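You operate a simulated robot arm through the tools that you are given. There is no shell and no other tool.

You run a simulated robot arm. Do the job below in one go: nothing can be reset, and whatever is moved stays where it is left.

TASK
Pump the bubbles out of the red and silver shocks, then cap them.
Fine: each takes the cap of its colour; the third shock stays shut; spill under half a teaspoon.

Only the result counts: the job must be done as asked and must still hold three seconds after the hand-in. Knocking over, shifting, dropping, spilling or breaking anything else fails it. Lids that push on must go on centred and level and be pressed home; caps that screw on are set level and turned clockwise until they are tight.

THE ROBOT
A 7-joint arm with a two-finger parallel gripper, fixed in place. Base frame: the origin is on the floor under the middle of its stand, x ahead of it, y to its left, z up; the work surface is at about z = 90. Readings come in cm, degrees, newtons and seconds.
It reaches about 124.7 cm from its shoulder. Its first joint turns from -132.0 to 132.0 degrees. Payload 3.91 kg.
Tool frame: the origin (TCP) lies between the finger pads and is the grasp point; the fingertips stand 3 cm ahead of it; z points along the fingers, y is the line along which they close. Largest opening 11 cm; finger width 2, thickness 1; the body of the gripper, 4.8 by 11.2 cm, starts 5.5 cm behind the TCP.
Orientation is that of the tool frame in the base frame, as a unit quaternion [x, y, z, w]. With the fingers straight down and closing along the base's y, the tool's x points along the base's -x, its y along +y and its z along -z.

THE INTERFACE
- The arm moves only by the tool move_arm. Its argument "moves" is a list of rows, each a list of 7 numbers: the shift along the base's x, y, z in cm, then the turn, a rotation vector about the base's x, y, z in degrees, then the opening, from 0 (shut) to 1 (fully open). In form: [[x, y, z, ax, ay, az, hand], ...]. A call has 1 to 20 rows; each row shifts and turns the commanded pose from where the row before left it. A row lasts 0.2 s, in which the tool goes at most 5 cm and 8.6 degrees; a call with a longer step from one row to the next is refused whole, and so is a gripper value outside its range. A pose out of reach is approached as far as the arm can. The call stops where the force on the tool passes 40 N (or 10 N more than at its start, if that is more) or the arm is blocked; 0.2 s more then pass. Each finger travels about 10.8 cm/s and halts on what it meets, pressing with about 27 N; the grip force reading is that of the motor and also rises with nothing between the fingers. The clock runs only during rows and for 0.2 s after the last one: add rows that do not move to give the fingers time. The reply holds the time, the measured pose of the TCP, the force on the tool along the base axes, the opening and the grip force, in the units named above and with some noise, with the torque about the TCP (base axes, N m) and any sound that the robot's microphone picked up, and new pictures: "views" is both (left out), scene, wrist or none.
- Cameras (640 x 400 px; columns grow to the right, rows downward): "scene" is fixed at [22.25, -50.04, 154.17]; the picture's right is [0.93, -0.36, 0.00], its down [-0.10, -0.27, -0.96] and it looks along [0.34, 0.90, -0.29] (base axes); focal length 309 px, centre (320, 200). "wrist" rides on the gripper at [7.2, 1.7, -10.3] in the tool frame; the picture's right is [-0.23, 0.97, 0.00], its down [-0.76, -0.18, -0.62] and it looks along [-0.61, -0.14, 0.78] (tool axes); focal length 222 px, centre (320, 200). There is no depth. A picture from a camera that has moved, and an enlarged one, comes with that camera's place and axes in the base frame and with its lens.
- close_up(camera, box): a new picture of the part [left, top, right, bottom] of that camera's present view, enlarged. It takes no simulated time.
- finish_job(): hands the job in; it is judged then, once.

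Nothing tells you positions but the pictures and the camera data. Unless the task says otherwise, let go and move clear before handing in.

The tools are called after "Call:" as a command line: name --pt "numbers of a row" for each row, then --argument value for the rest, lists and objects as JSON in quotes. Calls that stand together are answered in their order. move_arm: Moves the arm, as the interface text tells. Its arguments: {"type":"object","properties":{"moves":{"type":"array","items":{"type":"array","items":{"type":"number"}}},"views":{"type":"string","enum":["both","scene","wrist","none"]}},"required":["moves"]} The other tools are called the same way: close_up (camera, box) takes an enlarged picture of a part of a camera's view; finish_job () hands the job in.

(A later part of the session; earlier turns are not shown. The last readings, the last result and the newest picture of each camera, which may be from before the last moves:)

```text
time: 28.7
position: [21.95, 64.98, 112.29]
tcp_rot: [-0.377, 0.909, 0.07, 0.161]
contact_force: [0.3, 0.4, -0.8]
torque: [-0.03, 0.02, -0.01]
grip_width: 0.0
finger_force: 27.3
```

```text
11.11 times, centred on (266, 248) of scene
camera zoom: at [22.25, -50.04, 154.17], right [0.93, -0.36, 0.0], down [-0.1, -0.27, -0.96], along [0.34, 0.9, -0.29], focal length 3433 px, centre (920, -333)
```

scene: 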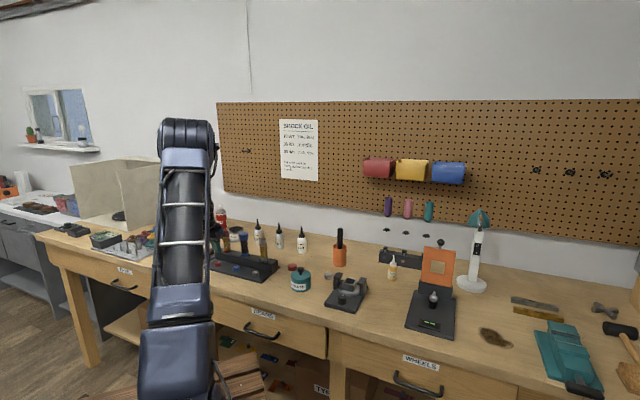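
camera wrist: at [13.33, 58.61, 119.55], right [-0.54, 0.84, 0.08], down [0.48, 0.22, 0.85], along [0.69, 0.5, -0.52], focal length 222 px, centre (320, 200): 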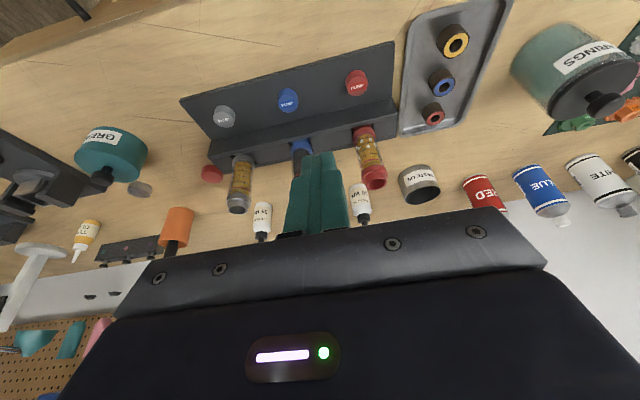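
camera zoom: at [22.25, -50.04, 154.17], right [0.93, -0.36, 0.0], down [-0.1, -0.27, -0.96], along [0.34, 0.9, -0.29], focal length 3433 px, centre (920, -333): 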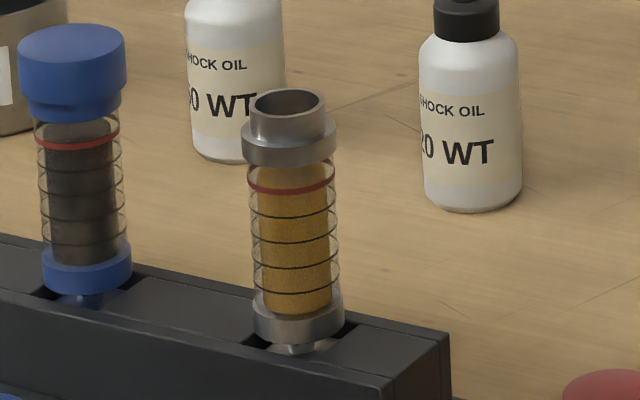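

Both the red and silver shocks are now free of bubbles. Next I'll straighten the tool, open the fingers and look closely at the caps.

Call:
move_arm --pt "2.2 -0.78 0.5 -4.85 4.68 0 0.5" --pt "2.2 -0.78 0.5 -4.85 4.68 0 1" --pt "2.2 -0.78 0.5 -4.85 4.68 0 1" --pt "2.2 -0.78 0.5 0 0 -7.5 1" --pt "2.2 -0.78 0 0 0 -7.5 1" --pt "2.2 -0.78 0 0 0 -7.5 1" --pt "2.2 -0.78 0 0 0 -7.5 1" --pt "2.2 -0.78 0 0 0 -7.5 1" --pt "2.2 -0.78 0 0 0 -7.5 1" --pt "0 0 0 0 0 0 1"

Call:
close_up --camera "wrist" --box '[220, 100, 440, 240]'

Call:
close_up --camera "scene" --box '[280, 250, 380, 320]'

```text
time: 30.9
position: [41.78, 57.89, 114.43]
tcp_rot: [0.0, 1.0, 0.0, 0.0]
contact_force: [0.9, 0.3, 0.2]
torque: [0.0, -0.03, 0.03]
grip_width: 11.0
finger_force: 0.1
camera wrist: at [34.45, 59.64, 124.7], right [0.23, 0.97, 0.0], down [0.76, -0.18, 0.63], along [0.61, -0.14, -0.78], focal length 222 px, centre (320, 200)
```

scene: 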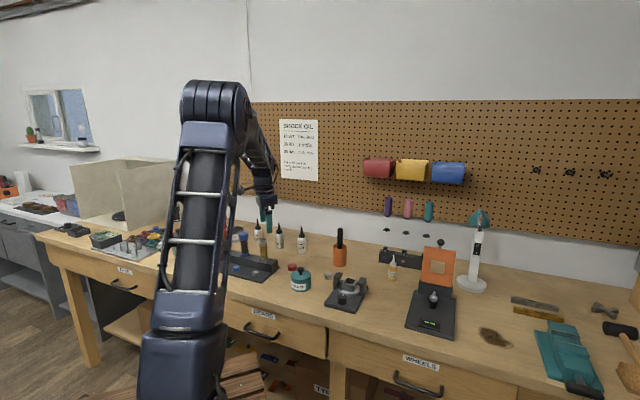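
wrist: 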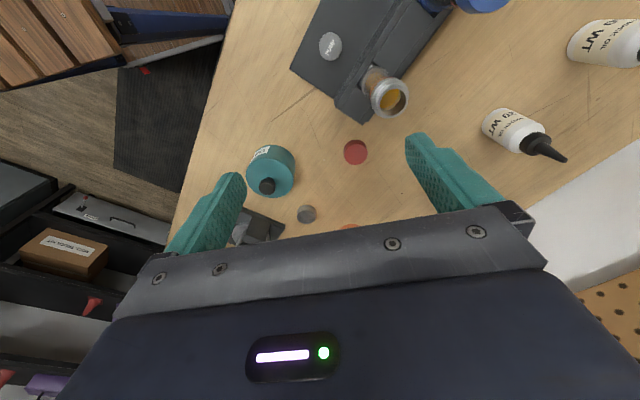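

```text
2.86 times, centred on (330, 170) of wrist
camera zoom: at [34.45, 59.64, 124.7], right [0.23, 0.97, 0.0], down [0.76, -0.18, 0.63], along [0.61, -0.14, -0.78], focal length 635 px, centre (291, 286)
```

zoom: 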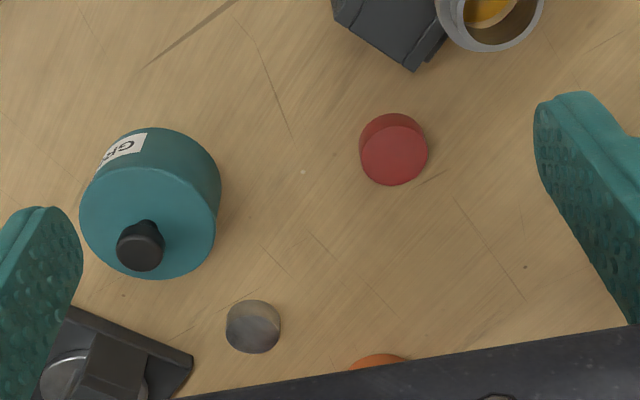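

```text
5.71 times, centred on (330, 285) of scene
camera zoom: at [22.25, -50.04, 154.17], right [0.93, -0.36, 0.0], down [-0.1, -0.27, -0.96], along [0.34, 0.9, -0.29], focal length 1766 px, centre (263, -286)
```

zoom: 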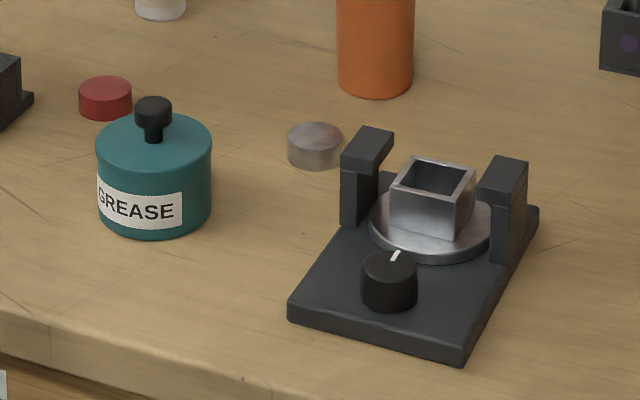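

The red cap is near (52.4, 61.5), the silver cap near (63.9, 50.1), and both tops are at about z 91.4. I'll hover over the red cap with the fingers part open and re-measure.

Call:
move_arm --pt "2.65 0.9 -3.2 0 0 0 0.65" --pt "2.65 0.9 -3.2 0 0 0 0.65" --pt "2.65 0.9 -3.2 0 0 0 0.65" --pt "2.67 0.91 -3.2 0 0 0 0.65" --pt "0 0 0 0 0 0 0.65" --views "both"

Call:
close_up --camera "wrist" --box '[240, 100, 400, 230]'

Call:
close_up --camera "scene" --box '[255, 220, 335, 290]'

```text
time: 32.1
position: [52.32, 61.67, 101.51]
tcp_rot: [-0.001, 1.0, -0.001, 0.002]
contact_force: [-0.7, 0.6, 0.8]
torque: [0.03, 0.0, 0.0]
grip_width: 7.16
finger_force: 0.1
camera wrist: at [45.1, 63.34, 111.77], right [0.23, 0.97, 0.0], down [0.76, -0.18, 0.63], along [0.61, -0.14, -0.78], focal length 222 px, centre (320, 200)
```

scene: 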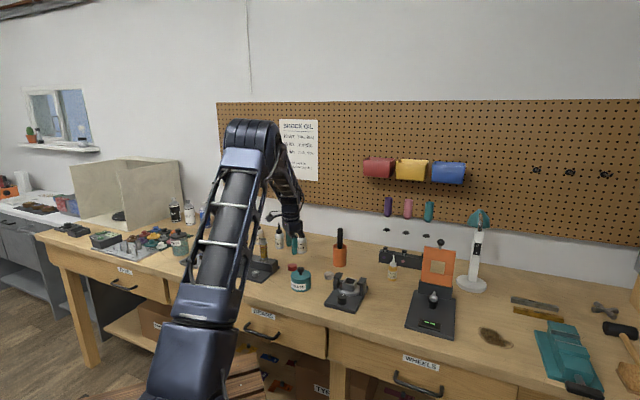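
wrist: 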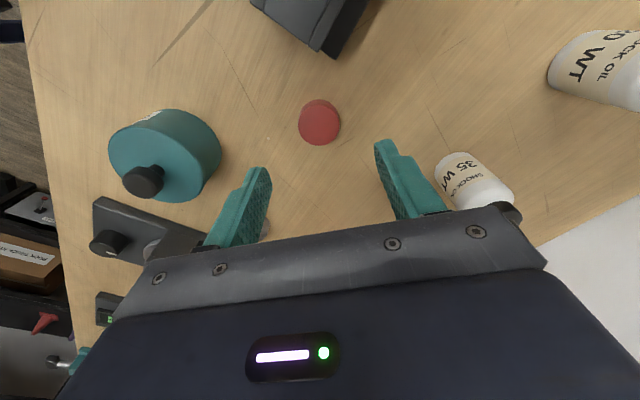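

```text
3.08 times, centred on (320, 165) of wrist
camera zoom: at [45.1, 63.34, 111.77], right [0.23, 0.97, 0.0], down [0.76, -0.18, 0.63], along [0.61, -0.14, -0.78], focal length 684 px, centre (320, 308)
```

zoom: 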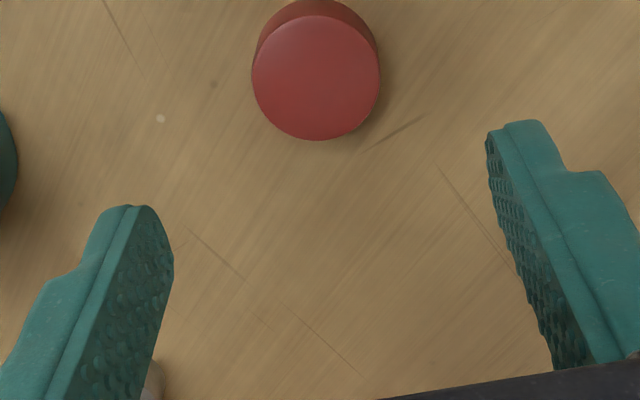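

```text
5.71 times, centred on (295, 255) of scene
camera zoom: at [22.25, -50.04, 154.17], right [0.93, -0.36, 0.0], down [-0.1, -0.27, -0.96], along [0.34, 0.9, -0.29], focal length 1766 px, centre (463, -114)
```

zoom: 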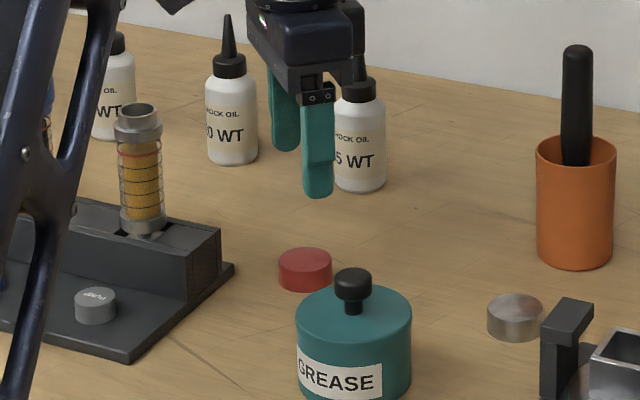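

The red cap centre measures about (52.25, 61.53). I'll lower the fingers around it and close.

Call:
move_arm --pt "-0.05 -0.1 -2.5 0 0 0 0.65" --pt "0 0 -2.5 0 0 0 0.65" --pt "0 0 -1.8 0 0 0 0.65" --pt "0 0 -0.8 0 0 0 0.65" --pt "0 0 -0.45 0 0 0 0.65" --pt "0 0 0 0 0 0 0.65" --views "wrist"

Call:
close_up --camera "wrist" --box '[240, 100, 400, 230]'

Call:
close_up --camera "scene" --box '[275, 240, 315, 290]'

```text
time: 33.5
position: [52.32, 61.46, 93.53]
tcp_rot: [-0.001, 1.0, 0.0, 0.0]
contact_force: [-0.3, 0.0, 0.3]
torque: [0.02, 0.01, 0.01]
grip_width: 7.15
finger_force: 0.1
camera wrist: at [44.99, 63.15, 103.75], right [0.23, 0.97, 0.0], down [0.76, -0.18, 0.62], along [0.61, -0.14, -0.78], focal length 222 px, centre (320, 200)
```

wrist: 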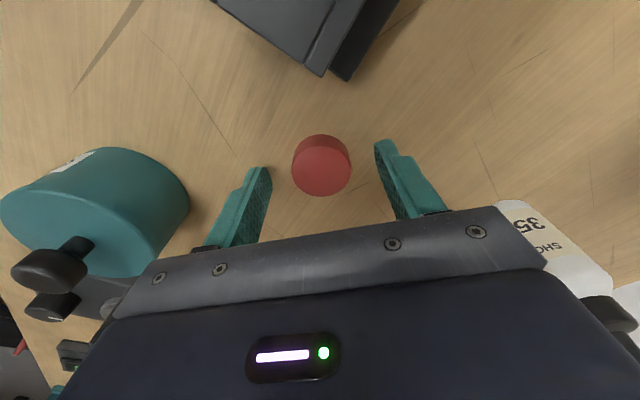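

```text
3.08 times, centred on (320, 165) of wrist
camera zoom: at [44.99, 63.15, 103.75], right [0.23, 0.97, 0.0], down [0.76, -0.18, 0.62], along [0.61, -0.14, -0.78], focal length 684 px, centre (320, 308)
```

zoom: 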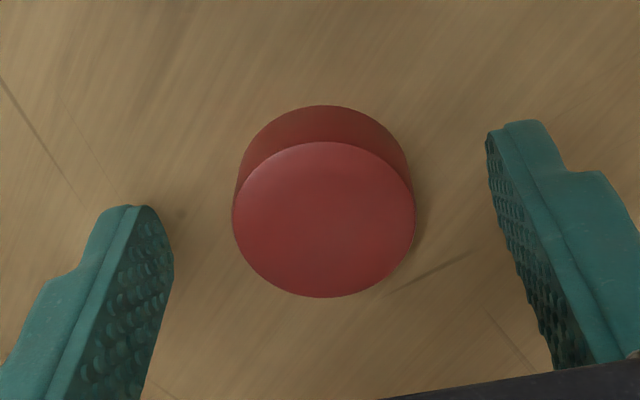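

```text
8.00 times, centred on (295, 265) of scene
camera zoom: at [22.25, -50.04, 154.17], right [0.93, -0.36, 0.0], down [-0.1, -0.27, -0.96], along [0.34, 0.9, -0.29], focal length 2472 px, centre (520, -320)
```

zoom: 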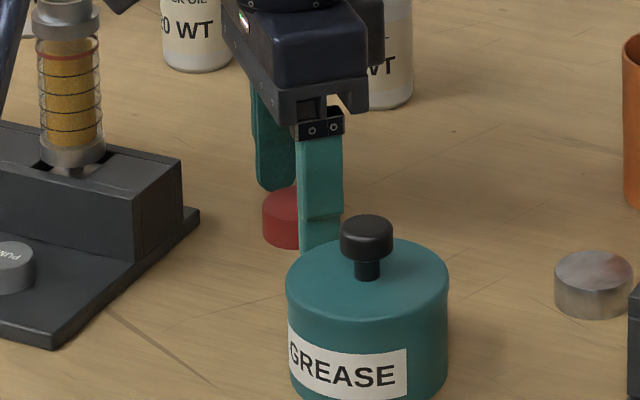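

The cap is well centred between the fingers. I'll close the grip.

Call:
move_arm --pt "0 0 0 0 0 0 0.45" --pt "0 0 0 0 0 0 0.3" --pt "0 0 0 0 0 0 0.2" --pt "0 0 0 0 0 0 0.2" --pt "0 0 0 0 0 0 0.2" --views "wrist"

Call:
close_up --camera "wrist" --box '[240, 100, 400, 230]'

```text
time: 34.7
position: [52.28, 61.46, 93.57]
tcp_rot: [-0.001, 1.0, -0.001, 0.001]
contact_force: [0.7, -0.3, 0.5]
torque: [-0.03, -0.03, 0.05]
grip_width: 3.67
finger_force: 26.7
camera wrist: at [44.99, 63.15, 103.76], right [0.23, 0.97, 0.0], down [0.76, -0.18, 0.62], along [0.61, -0.14, -0.78], focal length 222 px, centre (320, 200)
```

wrist: 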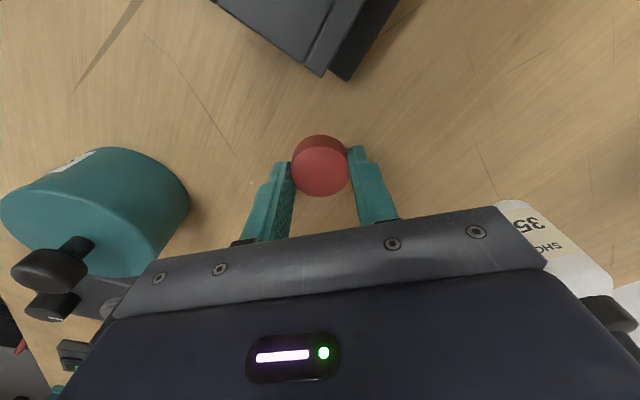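

```text
3.08 times, centred on (320, 165) of wrist
camera zoom: at [44.99, 63.15, 103.76], right [0.23, 0.97, 0.0], down [0.76, -0.18, 0.62], along [0.61, -0.14, -0.78], focal length 684 px, centre (320, 308)
```

zoom: 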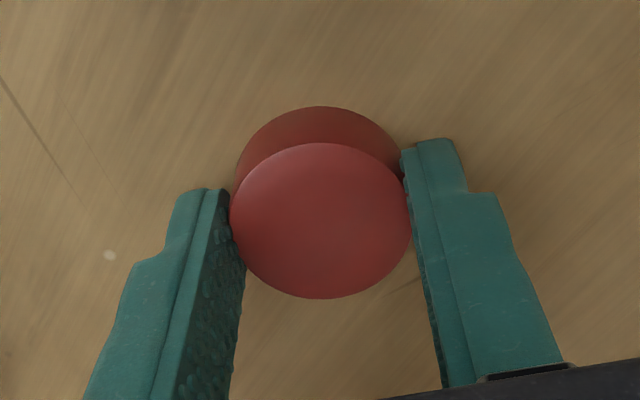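

The red cap is gripped at 3.67 cm. I'll lift it and carry it over the red shock, turning the tool to 45° on the way.

Call:
move_arm --pt "0 0 1 0 0 0 0.2" --pt "0 0 3 0 0 0 0.2" --pt "0 0 4 0 0 0 0.2" --pt "0 0 4 0 0 0 0.2" --pt "0 0 4 0 0 0 0.2" --pt "0 0 2.5 0 0 0 0.2" --pt "-2.42 1.67 0 0 0 4.5 0.2" --pt "-2.42 1.67 0 0 0 4.5 0.2" --pt "-2.42 1.67 0 0 0 4.5 0.2" --pt "-2.42 1.67 0 0 0 4.5 0.2" --pt "-2.42 1.67 0 0 0 4.5 0.2" --pt "-2.42 1.67 0 0 0 4.5 0.2" --pt "-2.42 1.67 0 0 0 4.5 0.2" --pt "-2.42 1.67 0 0 0 4.5 0.2" --pt "-2.42 1.67 0 0 0 4.5 0.2" --pt "-2.42 1.67 0 0 0 4.5 0.2" --pt "0 0 0 0 0 0 0.2" --pt "0 0 0 0 0 0 0.2"

Call:
close_up --camera "wrist" --box '[240, 100, 400, 230]'

Call:
close_up --camera "scene" --box '[190, 200, 270, 260]'

```text
time: 38.5
position: [28.06, 78.19, 112.04]
tcp_rot: [-0.384, 0.923, -0.001, 0.001]
contact_force: [-0.4, -0.2, -0.3]
torque: [0.0, 0.01, 0.01]
grip_width: 3.64
finger_force: 27.3
camera wrist: at [21.8, 74.15, 122.3], right [-0.53, 0.85, 0.0], down [0.66, 0.41, 0.62], along [0.53, 0.33, -0.78], focal length 222 px, centre (320, 200)
```

scene: 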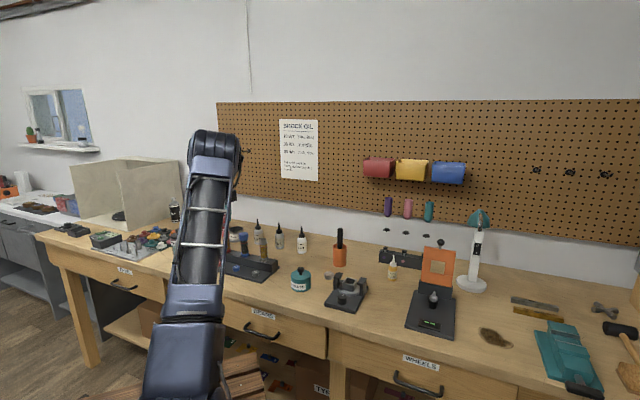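
wrist: 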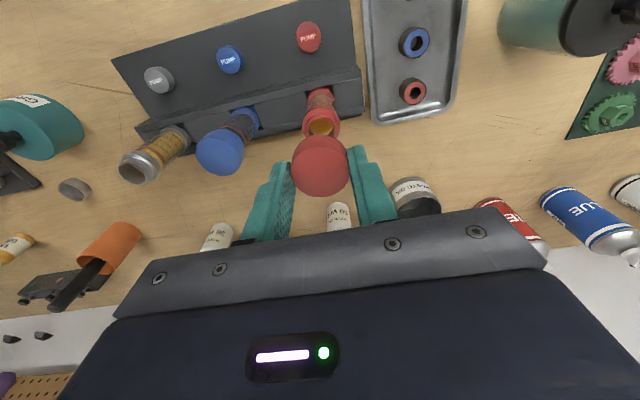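

```text
3.08 times, centred on (320, 165) of wrist
camera zoom: at [21.8, 74.15, 122.3], right [-0.53, 0.85, 0.0], down [0.66, 0.41, 0.62], along [0.53, 0.33, -0.78], focal length 684 px, centre (320, 308)
```

zoom: 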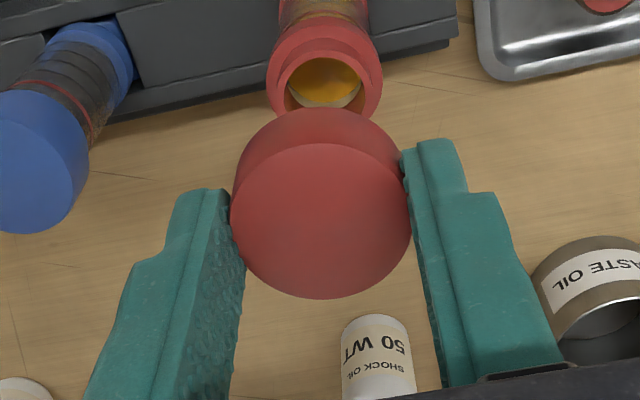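

```text
6.67 times, centred on (230, 230) of scene
camera zoom: at [22.25, -50.04, 154.17], right [0.93, -0.36, 0.0], down [-0.1, -0.27, -0.96], along [0.34, 0.9, -0.29], focal length 2060 px, centre (920, 0)
```

zoom: 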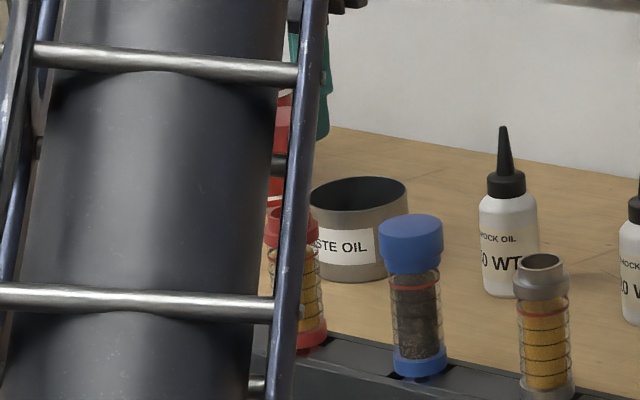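

The cap is over the red shock and lined up to about 1–2 mm. I'll go lower and refine the alignment just above the neck.

Call:
move_arm --pt "0 0 -1.5 0 0 0 0.2" --pt "0 0 -1.5 0 0 0 0.2" --pt "0 0 -1 0 0 0 0.2" --pt "0 0 0 0 0 0 0.2" --pt "0 0 0 0 0 0 0.2"

Call:
close_up --camera "wrist" --box '[240, 70, 400, 200]'

Call:
close_up --camera "scene" --box '[200, 210, 260, 260]'

```text
time: 39.7
position: [28.12, 78.16, 108.05]
tcp_rot: [-0.384, 0.923, 0.0, 0.001]
contact_force: [-0.8, 0.7, 0.1]
torque: [0.02, 0.01, 0.02]
grip_width: 3.65
finger_force: 27.0
camera wrist: at [21.81, 74.16, 118.32], right [-0.53, 0.85, 0.0], down [0.66, 0.41, 0.63], along [0.53, 0.33, -0.78], focal length 222 px, centre (320, 200)
```

scene: 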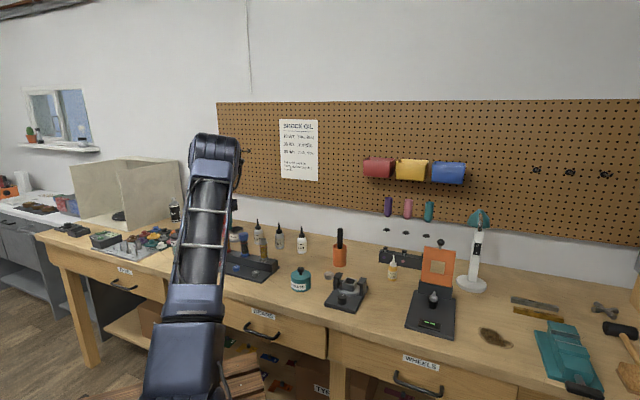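
wrist: 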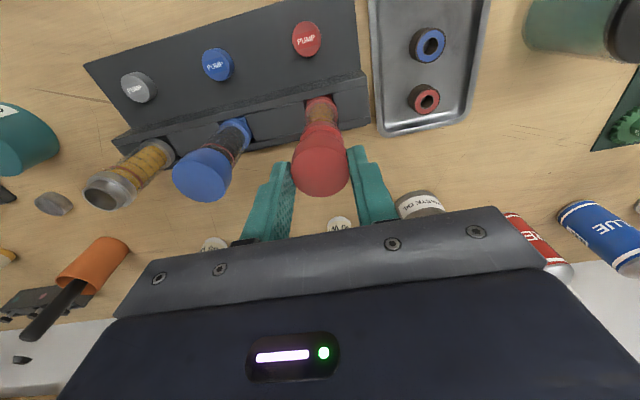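

```text
3.08 times, centred on (320, 135) of wrist
camera zoom: at [21.81, 74.16, 118.32], right [-0.53, 0.85, 0.0], down [0.66, 0.41, 0.63], along [0.53, 0.33, -0.78], focal length 684 px, centre (320, 400)
```

zoom: 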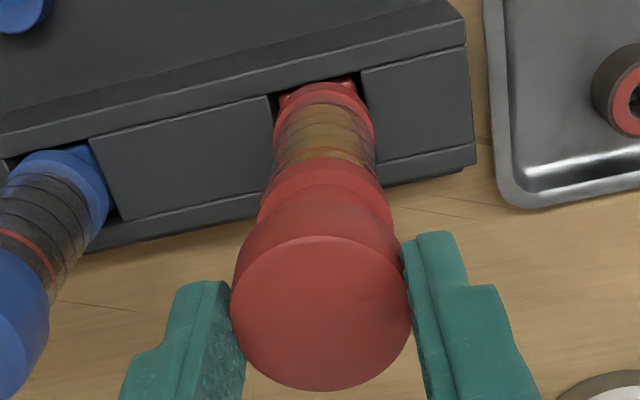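

```text
8.00 times, centred on (230, 235) of scene
camera zoom: at [22.25, -50.04, 154.17], right [0.93, -0.36, 0.0], down [-0.1, -0.27, -0.96], along [0.34, 0.9, -0.29], focal length 2472 px, centre (1040, -80)
```

zoom: 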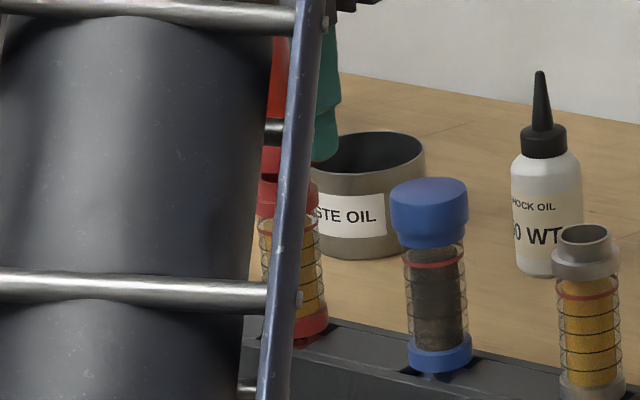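

The row-direction alignment is good to under half a millimetre. I'll turn the tool 45° in place to check the other direction.

Call:
move_arm --pt "0 0 0 0 0 -7.5 0.2" --pt "0 0 0 0 0 -7.5 0.2" --pt "0 0 0 0 0 -7.5 0.2" --pt "0 0 0 0 0 -7.5 0.2" --pt "0 0 0 0 0 -7.5 0.2" --pt "0 0 0 0 0 -7.5 0.2" --pt "0 0 0 0 0 0 0.2" --pt "0 0 0 0 0 0 0.2" --views "wrist"

Call:
close_up --camera "wrist" --box '[240, 70, 400, 200]'

```text
time: 41.5
position: [28.04, 78.08, 108.09]
tcp_rot: [-0.001, 1.0, 0.0, 0.001]
contact_force: [-0.2, 0.2, 0.3]
torque: [-0.03, 0.03, 0.02]
grip_width: 3.64
finger_force: 26.8
camera wrist: at [20.83, 79.84, 118.31], right [0.23, 0.97, 0.0], down [0.76, -0.18, 0.63], along [0.61, -0.14, -0.78], focal length 222 px, centre (320, 200)
```

wrist: 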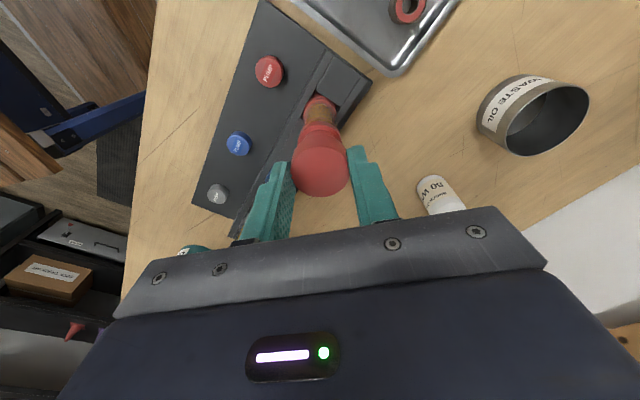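

```text
3.08 times, centred on (320, 135) of wrist
camera zoom: at [20.83, 79.84, 118.31], right [0.23, 0.97, 0.0], down [0.76, -0.18, 0.63], along [0.61, -0.14, -0.78], focal length 684 px, centre (320, 400)
```

zoom: 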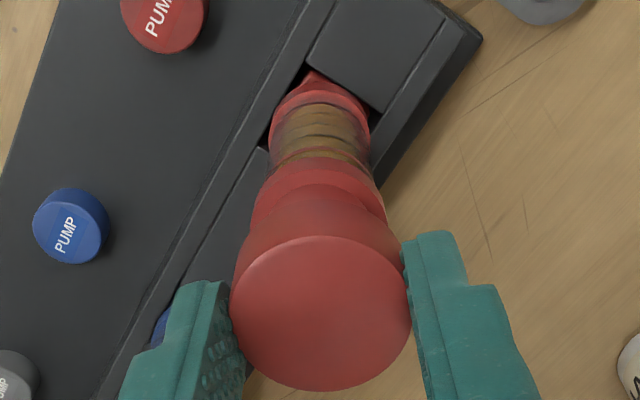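

The two views put the shock axis about 1–2 mm toward −x of the cap. I'll zoom in further to measure it precisely.

Call:
close_up --camera "wrist" --box '[288, 95, 352, 135]'

Call:
close_up --camera "wrist" --box '[288, 130, 352, 200]'

```text
10.00 times, centred on (320, 115) of wrist
camera zoom: at [20.83, 79.84, 118.31], right [0.23, 0.97, 0.0], down [0.76, -0.18, 0.63], along [0.61, -0.14, -0.78], focal length 2221 px, centre (320, 1050)
```

zoom: 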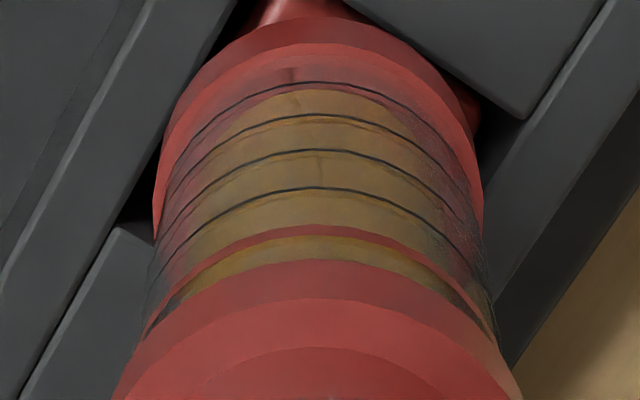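

```text
5.71 times, centred on (320, 165) of wrist
camera zoom: at [20.83, 79.84, 118.31], right [0.23, 0.97, 0.0], down [0.76, -0.18, 0.63], along [0.61, -0.14, -0.78], focal length 1269 px, centre (320, 400)
```

zoom: 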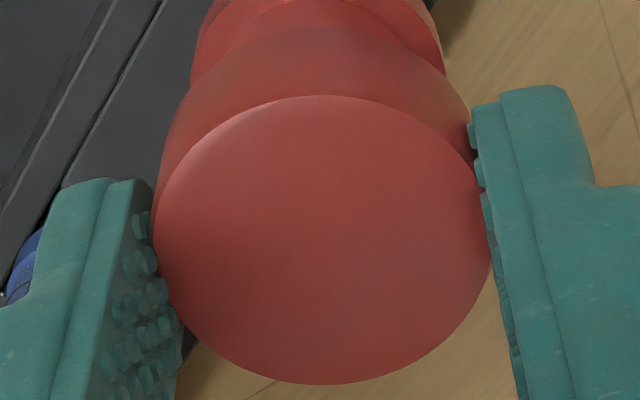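

I'll shift −0.15 cm in x and turn back to 45° to verify at high zoom.

Call:
move_arm --pt "-0.15 0 0 0 0 7.5 0.2" --pt "0 0 0 0 0 7.5 0.2" --pt "0 0 0 0 0 7.5 0.2" --pt "0 0 0 0 0 7.5 0.2" --pt "0 0 0 0 0 7.5 0.2" --pt "0 0 0 0 0 7.5 0.2" --pt "0 0 0 0 0 0 0.2" --pt "0 0 0 0 0 0 0.2" --views "none"

Call:
close_up --camera "wrist" --box '[288, 95, 352, 135]'

Call:
close_up --camera "wrist" --box '[288, 130, 352, 200]'

```text
time: 43.3
position: [27.97, 78.14, 108.1]
tcp_rot: [-0.383, 0.924, 0.0, 0.001]
contact_force: [-0.1, -0.3, 0.5]
torque: [0.0, -0.02, 0.02]
grip_width: 3.63
finger_force: 26.9
```

```text
10.00 times, centred on (320, 115) of wrist
camera zoom: at [21.63, 74.17, 118.33], right [-0.53, 0.85, 0.0], down [0.66, 0.41, 0.62], along [0.53, 0.33, -0.78], focal length 2221 px, centre (320, 1050)
```

zoom: 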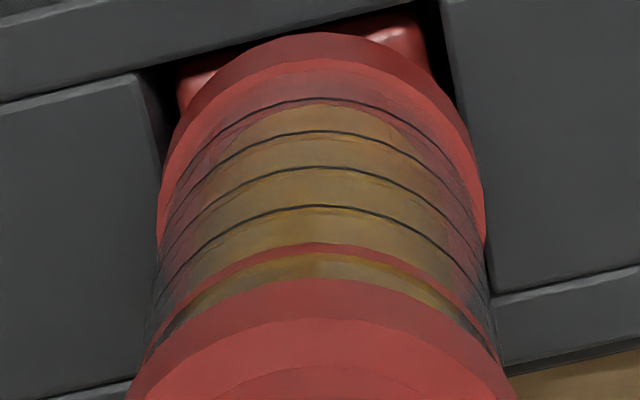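

```text
5.71 times, centred on (320, 165) of wrist
camera zoom: at [21.63, 74.17, 118.33], right [-0.53, 0.85, 0.0], down [0.66, 0.41, 0.62], along [0.53, 0.33, -0.78], focal length 1269 px, centre (320, 400)
```

zoom: 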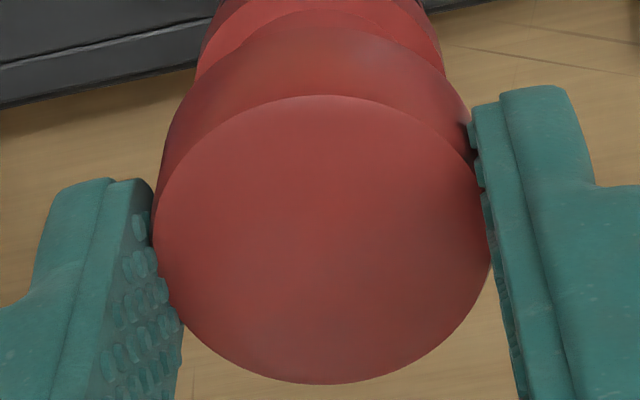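

Both views now show the cap centred on the neck to within about half a millimetre. I'll lower it slowly onto the neck.

Call:
move_arm --pt "0 0 -0.4 0 0 0 0.2" --pt "0 0 -0.3 0 0 0 0.2" --pt "0 0 -0.2 0 0 0 0.2" --pt "0 0 -0.2 0 0 0 0.2" --pt "0 0 0 0 0 0 0.2" --views "wrist"

```text
time: 44.5
position: [27.87, 78.15, 106.91]
tcp_rot: [-0.383, 0.924, 0.0, 0.0]
contact_force: [0.9, -0.2, -0.4]
torque: [0.01, 0.01, -0.02]
grip_width: 3.63
finger_force: 26.6
camera wrist: at [21.61, 74.18, 117.19], right [-0.53, 0.85, 0.0], down [0.66, 0.41, 0.63], along [0.53, 0.33, -0.78], focal length 222 px, centre (320, 200)
```

wrist: 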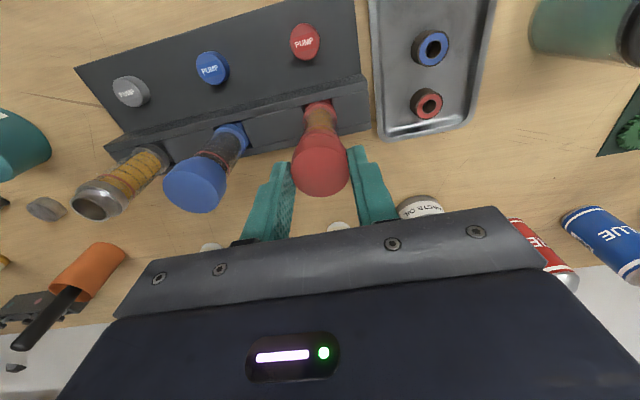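

No contact yet. I'll keep going down in small steps.

Call:
move_arm --pt "0 0 -0.2 0 0 0 0.2" --pt "0 0 -0.2 0 0 0 0.2" --pt "0 0 -0.2 0 0 0 0.2" --pt "0 0 0 0 0 0 0.2" --views "wrist"

Call:
close_up --camera "wrist" --box '[288, 95, 352, 200]'

```text
time: 45.5
position: [27.95, 78.12, 106.46]
tcp_rot: [-0.383, 0.924, 0.001, 0.001]
contact_force: [-0.4, -1.9, 9.3]
torque: [-0.14, 0.12, -0.01]
grip_width: 3.65
finger_force: 27.1
camera wrist: at [21.63, 74.16, 116.69], right [-0.53, 0.85, 0.0], down [0.66, 0.41, 0.63], along [0.53, 0.33, -0.78], focal length 222 px, centre (320, 200)
```

wrist: 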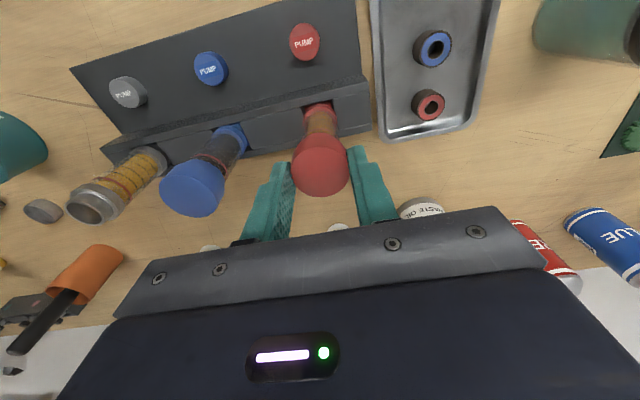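

```text
3.81 times, centred on (320, 148) of wrist
camera zoom: at [21.63, 74.16, 116.69], right [-0.53, 0.85, 0.0], down [0.66, 0.41, 0.63], along [0.53, 0.33, -0.78], focal length 846 px, centre (320, 400)
```

zoom: 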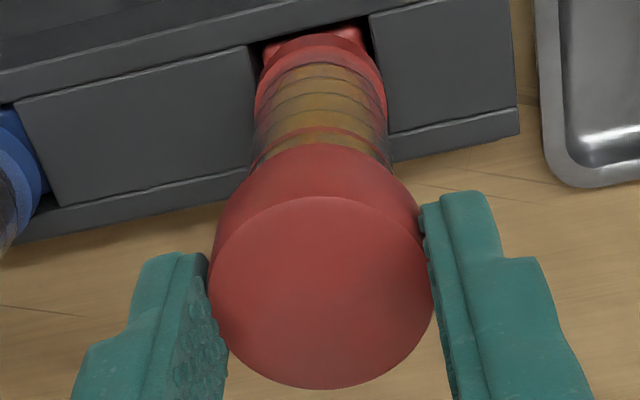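

I feel about 9 N of contact, slightly on the near side. I'll zoom in to see where the cap edge sits relative to the neck and flange.

Call:
close_up --camera "wrist" --box '[294, 115, 350, 150]'

Call:
close_up --camera "scene" --box '[215, 215, 245, 245]'

```text
11.43 times, centred on (322, 132) of wrist
camera zoom: at [21.63, 74.16, 116.69], right [-0.53, 0.85, 0.0], down [0.66, 0.41, 0.63], along [0.53, 0.33, -0.78], focal length 2538 px, centre (297, 971)
```

zoom: 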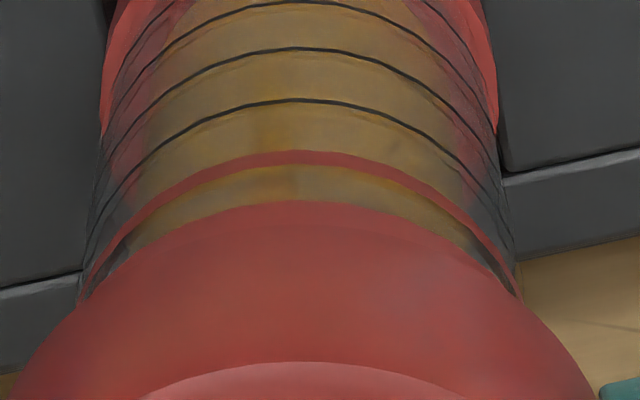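

```text
13.33 times, centred on (230, 230) of scene
camera zoom: at [22.25, -50.04, 154.17], right [0.93, -0.36, 0.0], down [-0.1, -0.27, -0.96], along [0.34, 0.9, -0.29], focal length 4120 px, centre (1520, -200)
```

zoom: 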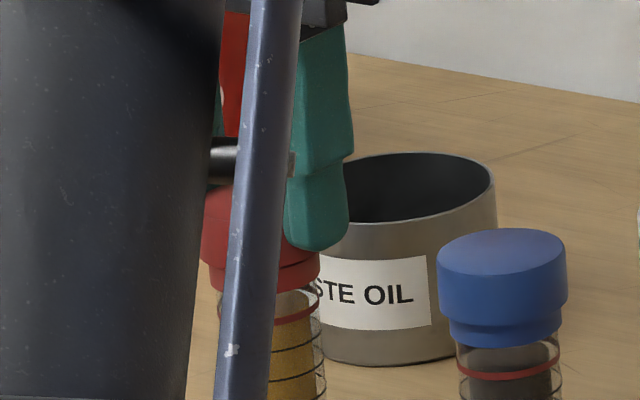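

The cap looks nearly down on the flange, much like the blue one. I'll press it further and watch the force.

Call:
move_arm --pt "0 0 -0.15 0 0 0 0.2" --pt "0 0 -0.15 0 0 0 0.2" --pt "0 0 0 0 0 0 0.2" --views "wrist"

Call:
close_up --camera "wrist" --box '[280, 105, 360, 200]'

Call:
close_up --camera "scene" --box '[215, 215, 245, 245]'

```text
time: 46.3
position: [27.95, 78.1, 106.14]
tcp_rot: [-0.383, 0.924, 0.001, 0.002]
contact_force: [-0.4, 0.6, 22.2]
torque: [0.08, -0.04, 0.01]
grip_width: 3.66
finger_force: 27.1
camera wrist: at [21.64, 74.12, 116.4], right [-0.53, 0.85, 0.0], down [0.66, 0.41, 0.63], along [0.53, 0.33, -0.78], focal length 222 px, centre (320, 200)
```

wrist: 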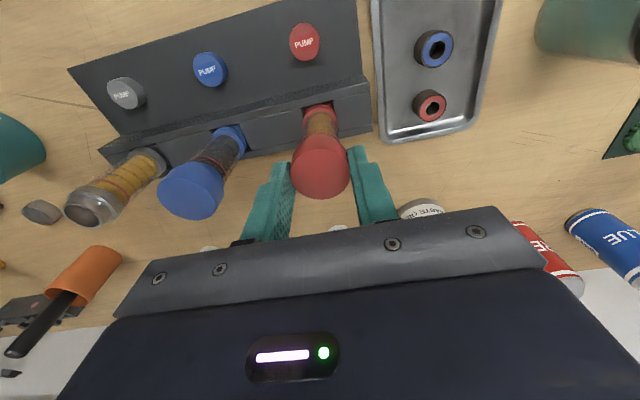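

```text
4.21 times, centred on (320, 152) of wrist
camera zoom: at [21.64, 74.12, 116.4], right [-0.53, 0.85, 0.0], down [0.66, 0.41, 0.63], along [0.53, 0.33, -0.78], focal length 935 px, centre (320, 400)
```

zoom: 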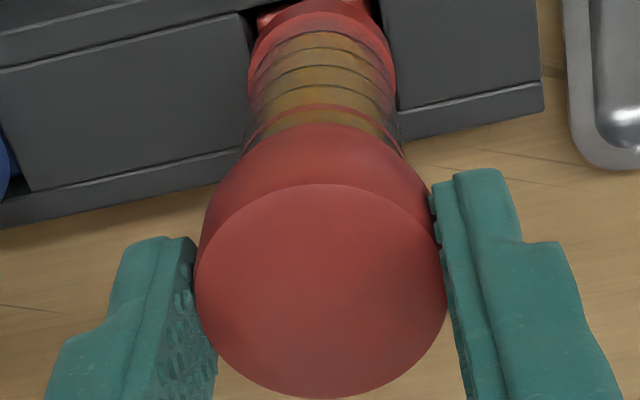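

```text
13.33 times, centred on (230, 230) of scene
camera zoom: at [22.25, -50.04, 154.17], right [0.93, -0.36, 0.0], down [-0.1, -0.27, -0.96], along [0.34, 0.9, -0.29], focal length 4120 px, centre (1520, -200)
```

zoom: 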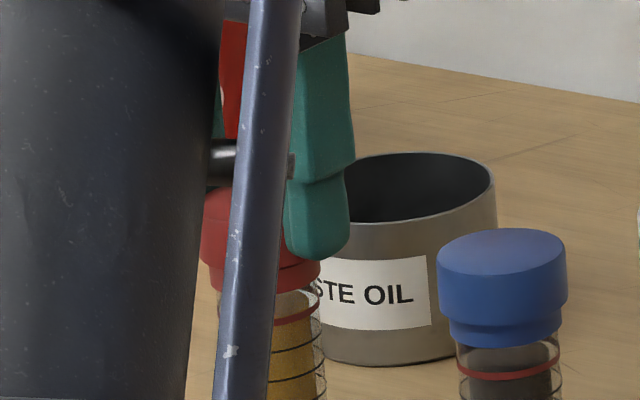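

The force is now 22 N and well centred. I'll press a little more to see if the cap clicks home.

Call:
move_arm --pt "0 0 -0.12 0 0 0 0.2" --pt "0 0 -0.12 0 0 0 0.2" --pt "0 0 0 0 0 0 0.2" --views "wrist"

Call:
close_up --camera "wrist" --box '[280, 105, 360, 200]'

Call:
close_up --camera "scene" --box '[215, 215, 245, 245]'

```text
time: 47.1
position: [27.89, 77.93, 105.83]
tcp_rot: [-0.383, 0.924, 0.001, 0.001]
contact_force: [0.5, 1.4, 21.1]
torque: [0.15, -0.05, 0.03]
grip_width: 3.67
finger_force: 26.4
camera wrist: at [21.61, 74.11, 116.15], right [-0.53, 0.85, 0.0], down [0.66, 0.41, 0.63], along [0.53, 0.33, -0.78], focal length 222 px, centre (320, 200)
```

wrist: 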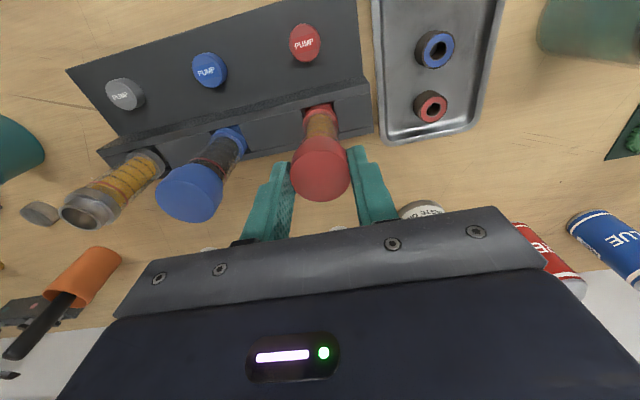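

```text
4.21 times, centred on (320, 152) of wrist
camera zoom: at [21.61, 74.11, 116.15], right [-0.53, 0.85, 0.0], down [0.66, 0.41, 0.63], along [0.53, 0.33, -0.78], focal length 935 px, centre (320, 400)
```

zoom: 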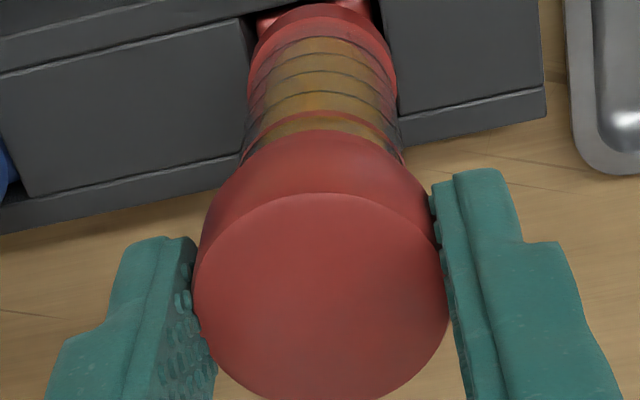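

```text
13.33 times, centred on (230, 230) of scene
camera zoom: at [22.25, -50.04, 154.17], right [0.93, -0.36, 0.0], down [-0.1, -0.27, -0.96], along [0.34, 0.9, -0.29], focal length 4120 px, centre (1520, -200)
```

zoom: 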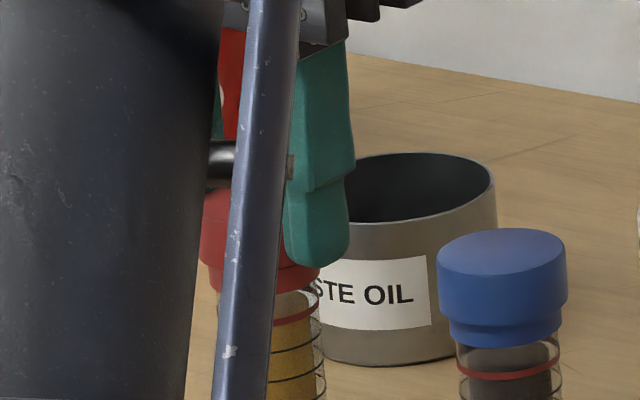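

The cap has stopped moving and now slides in the fingers at about 21 N. I'll compare its height to the seated blue cap at higher zoom.

Call:
close_up --camera "scene" --box '[216, 224, 232, 240]'

Call:
close_up --camera "scene" --box '[236, 228, 252, 244]'

```text
16.00 times, centred on (224, 232) of scene
camera zoom: at [22.25, -50.04, 154.17], right [0.93, -0.36, 0.0], down [-0.1, -0.27, -0.96], along [0.34, 0.9, -0.29], focal length 4944 px, centre (1856, -312)
```

zoom: 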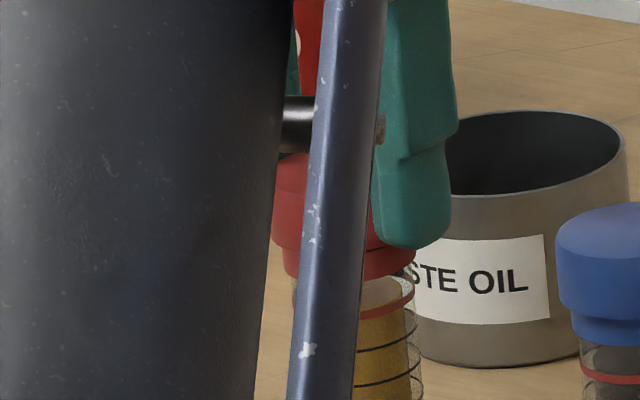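

```text
16.00 times, centred on (244, 236) of scene
camera zoom: at [22.25, -50.04, 154.17], right [0.93, -0.36, 0.0], down [-0.1, -0.27, -0.96], along [0.34, 0.9, -0.29], focal length 4944 px, centre (1536, -376)
```

zoom: 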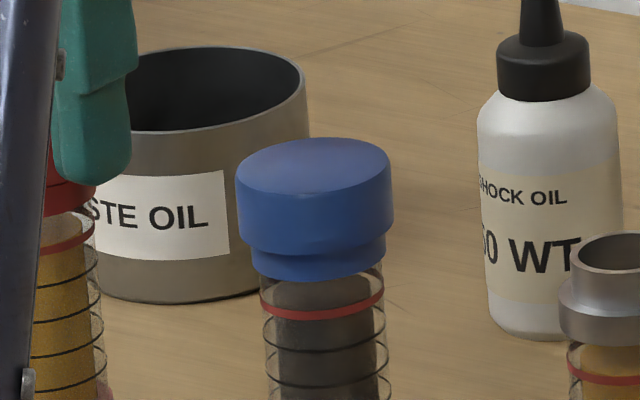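

At this zoom the red cap sits at about the same height as the blue one. I'll zoom in tighter on both flanges to be sure.

Call:
close_up --camera "scene" --box '[219, 230, 229, 237]'

Call:
close_up --camera "scene" --box '[237, 231, 247, 238]'

```text
16.00 times, centred on (224, 234) of scene
camera zoom: at [22.25, -50.04, 154.17], right [0.93, -0.36, 0.0], down [-0.1, -0.27, -0.96], along [0.34, 0.9, -0.29], focal length 4944 px, centre (1856, -336)
```

zoom: 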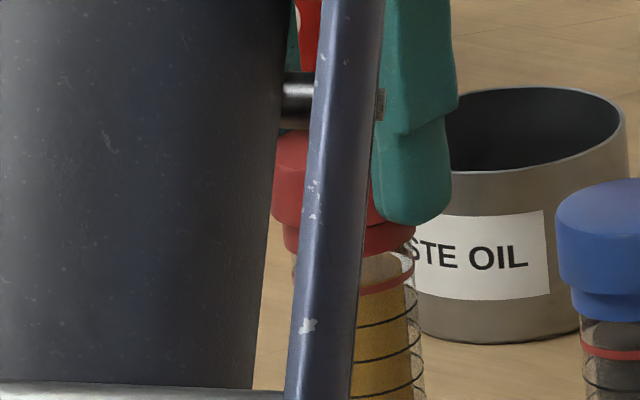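

```text
16.00 times, centred on (242, 234) of scene
camera zoom: at [22.25, -50.04, 154.17], right [0.93, -0.36, 0.0], down [-0.1, -0.27, -0.96], along [0.34, 0.9, -0.29], focal length 4944 px, centre (1568, -352)
```

zoom: 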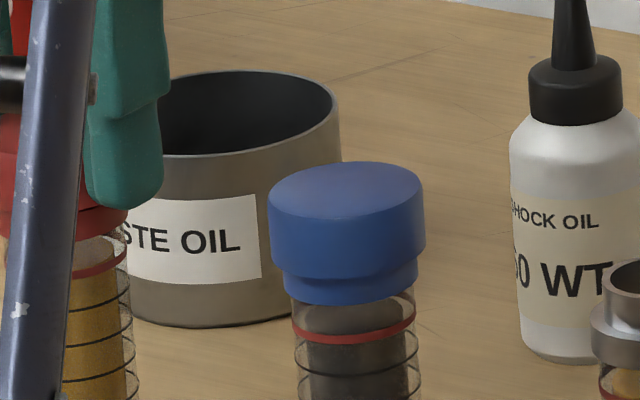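

I can't judge the height with the arm in the way. I'll relax the push, open the fingers, back off and look.

Call:
move_arm --pt "0 0 0.12 0 0 0 0.2" --pt "0 0 0.1 0 0 0 0.2" --pt "0 0 0 0 0 0 0.2" --views "none"

```text
time: 47.9
position: [27.94, 78.1, 105.98]
tcp_rot: [-0.384, 0.923, -0.001, 0.0]
contact_force: [-0.9, -0.5, 1.3]
torque: [0.03, 0.03, 0.02]
grip_width: 3.66
finger_force: 27.3
```

The force is down to about 1 N. I'll open the fingers and rise straight up.

Call:
move_arm --pt "0 0 0 0 0 0 0.45" --pt "0 0 0 0 0 0 0.6" --pt "0 0 0 0 0 0 0.6" --pt "0 0 2 0 0 0 0.6" --pt "0 0 3 0 0 0 0.6" --pt "0 0 4 0 0 0 0.6" --pt "-2 -3 2 0 0 0 0.6" --pt "-2 -4 1 0 0 0 0.6" --pt "-1 -4 0 0 0 0 0.6" --pt "0 0 0 0 0 0 0.6"

Call:
close_up --camera "scene" --box '[210, 222, 250, 250]'

Call:
close_up --camera "wrist" --box '[240, 100, 400, 230]'

```text
time: 50.1
position: [22.84, 67.13, 118.05]
tcp_rot: [-0.384, 0.923, 0.0, 0.001]
contact_force: [0.2, 0.9, 0.0]
torque: [-0.01, 0.01, 0.0]
grip_width: 6.63
finger_force: 0.1
camera wrist: at [16.5, 63.22, 128.33], right [-0.53, 0.85, 0.0], down [0.66, 0.41, 0.63], along [0.53, 0.33, -0.78], focal length 222 px, centre (320, 200)
```

scene: 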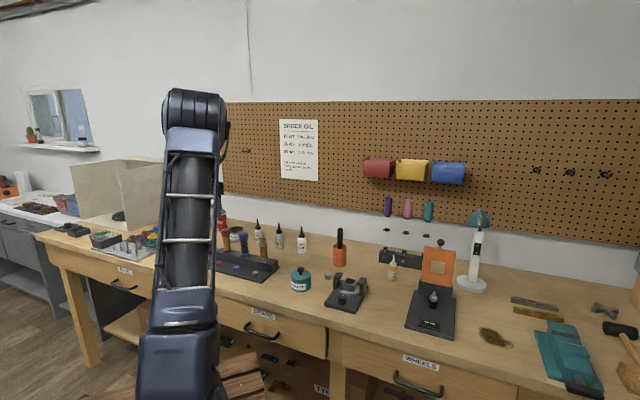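
wrist: 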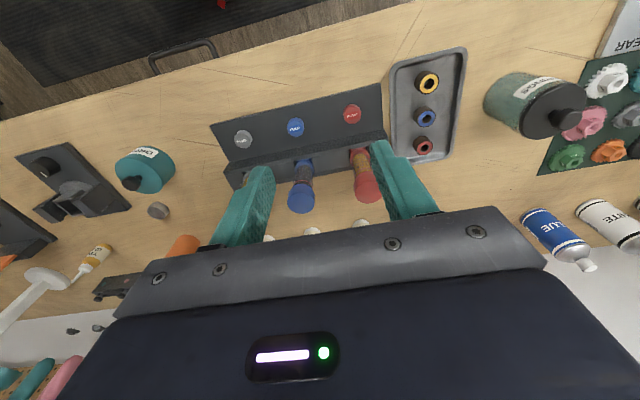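

```text
14.29 times, centred on (230, 236) of scene
camera zoom: at [22.25, -50.04, 154.17], right [0.93, -0.36, 0.0], down [-0.1, -0.27, -0.96], along [0.34, 0.9, -0.29], focal length 4414 px, centre (1606, -314)
```

zoom: 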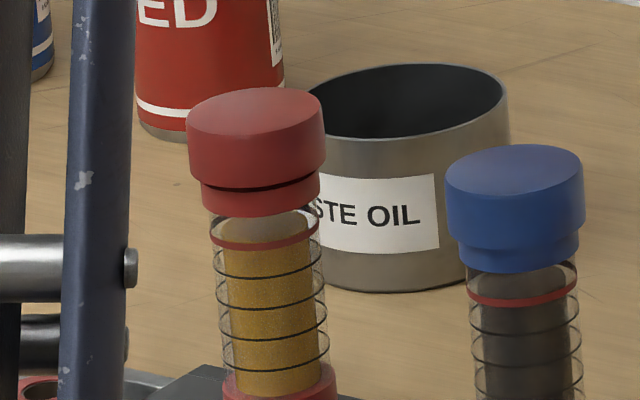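

```text
3.08 times, centred on (320, 165) of wrist
camera zoom: at [16.5, 63.22, 128.33], right [-0.53, 0.85, 0.0], down [0.66, 0.41, 0.63], along [0.53, 0.33, -0.78], focal length 684 px, centre (320, 308)
```

zoom: 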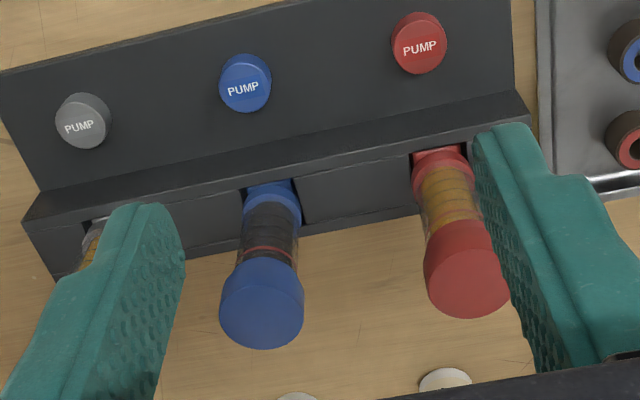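

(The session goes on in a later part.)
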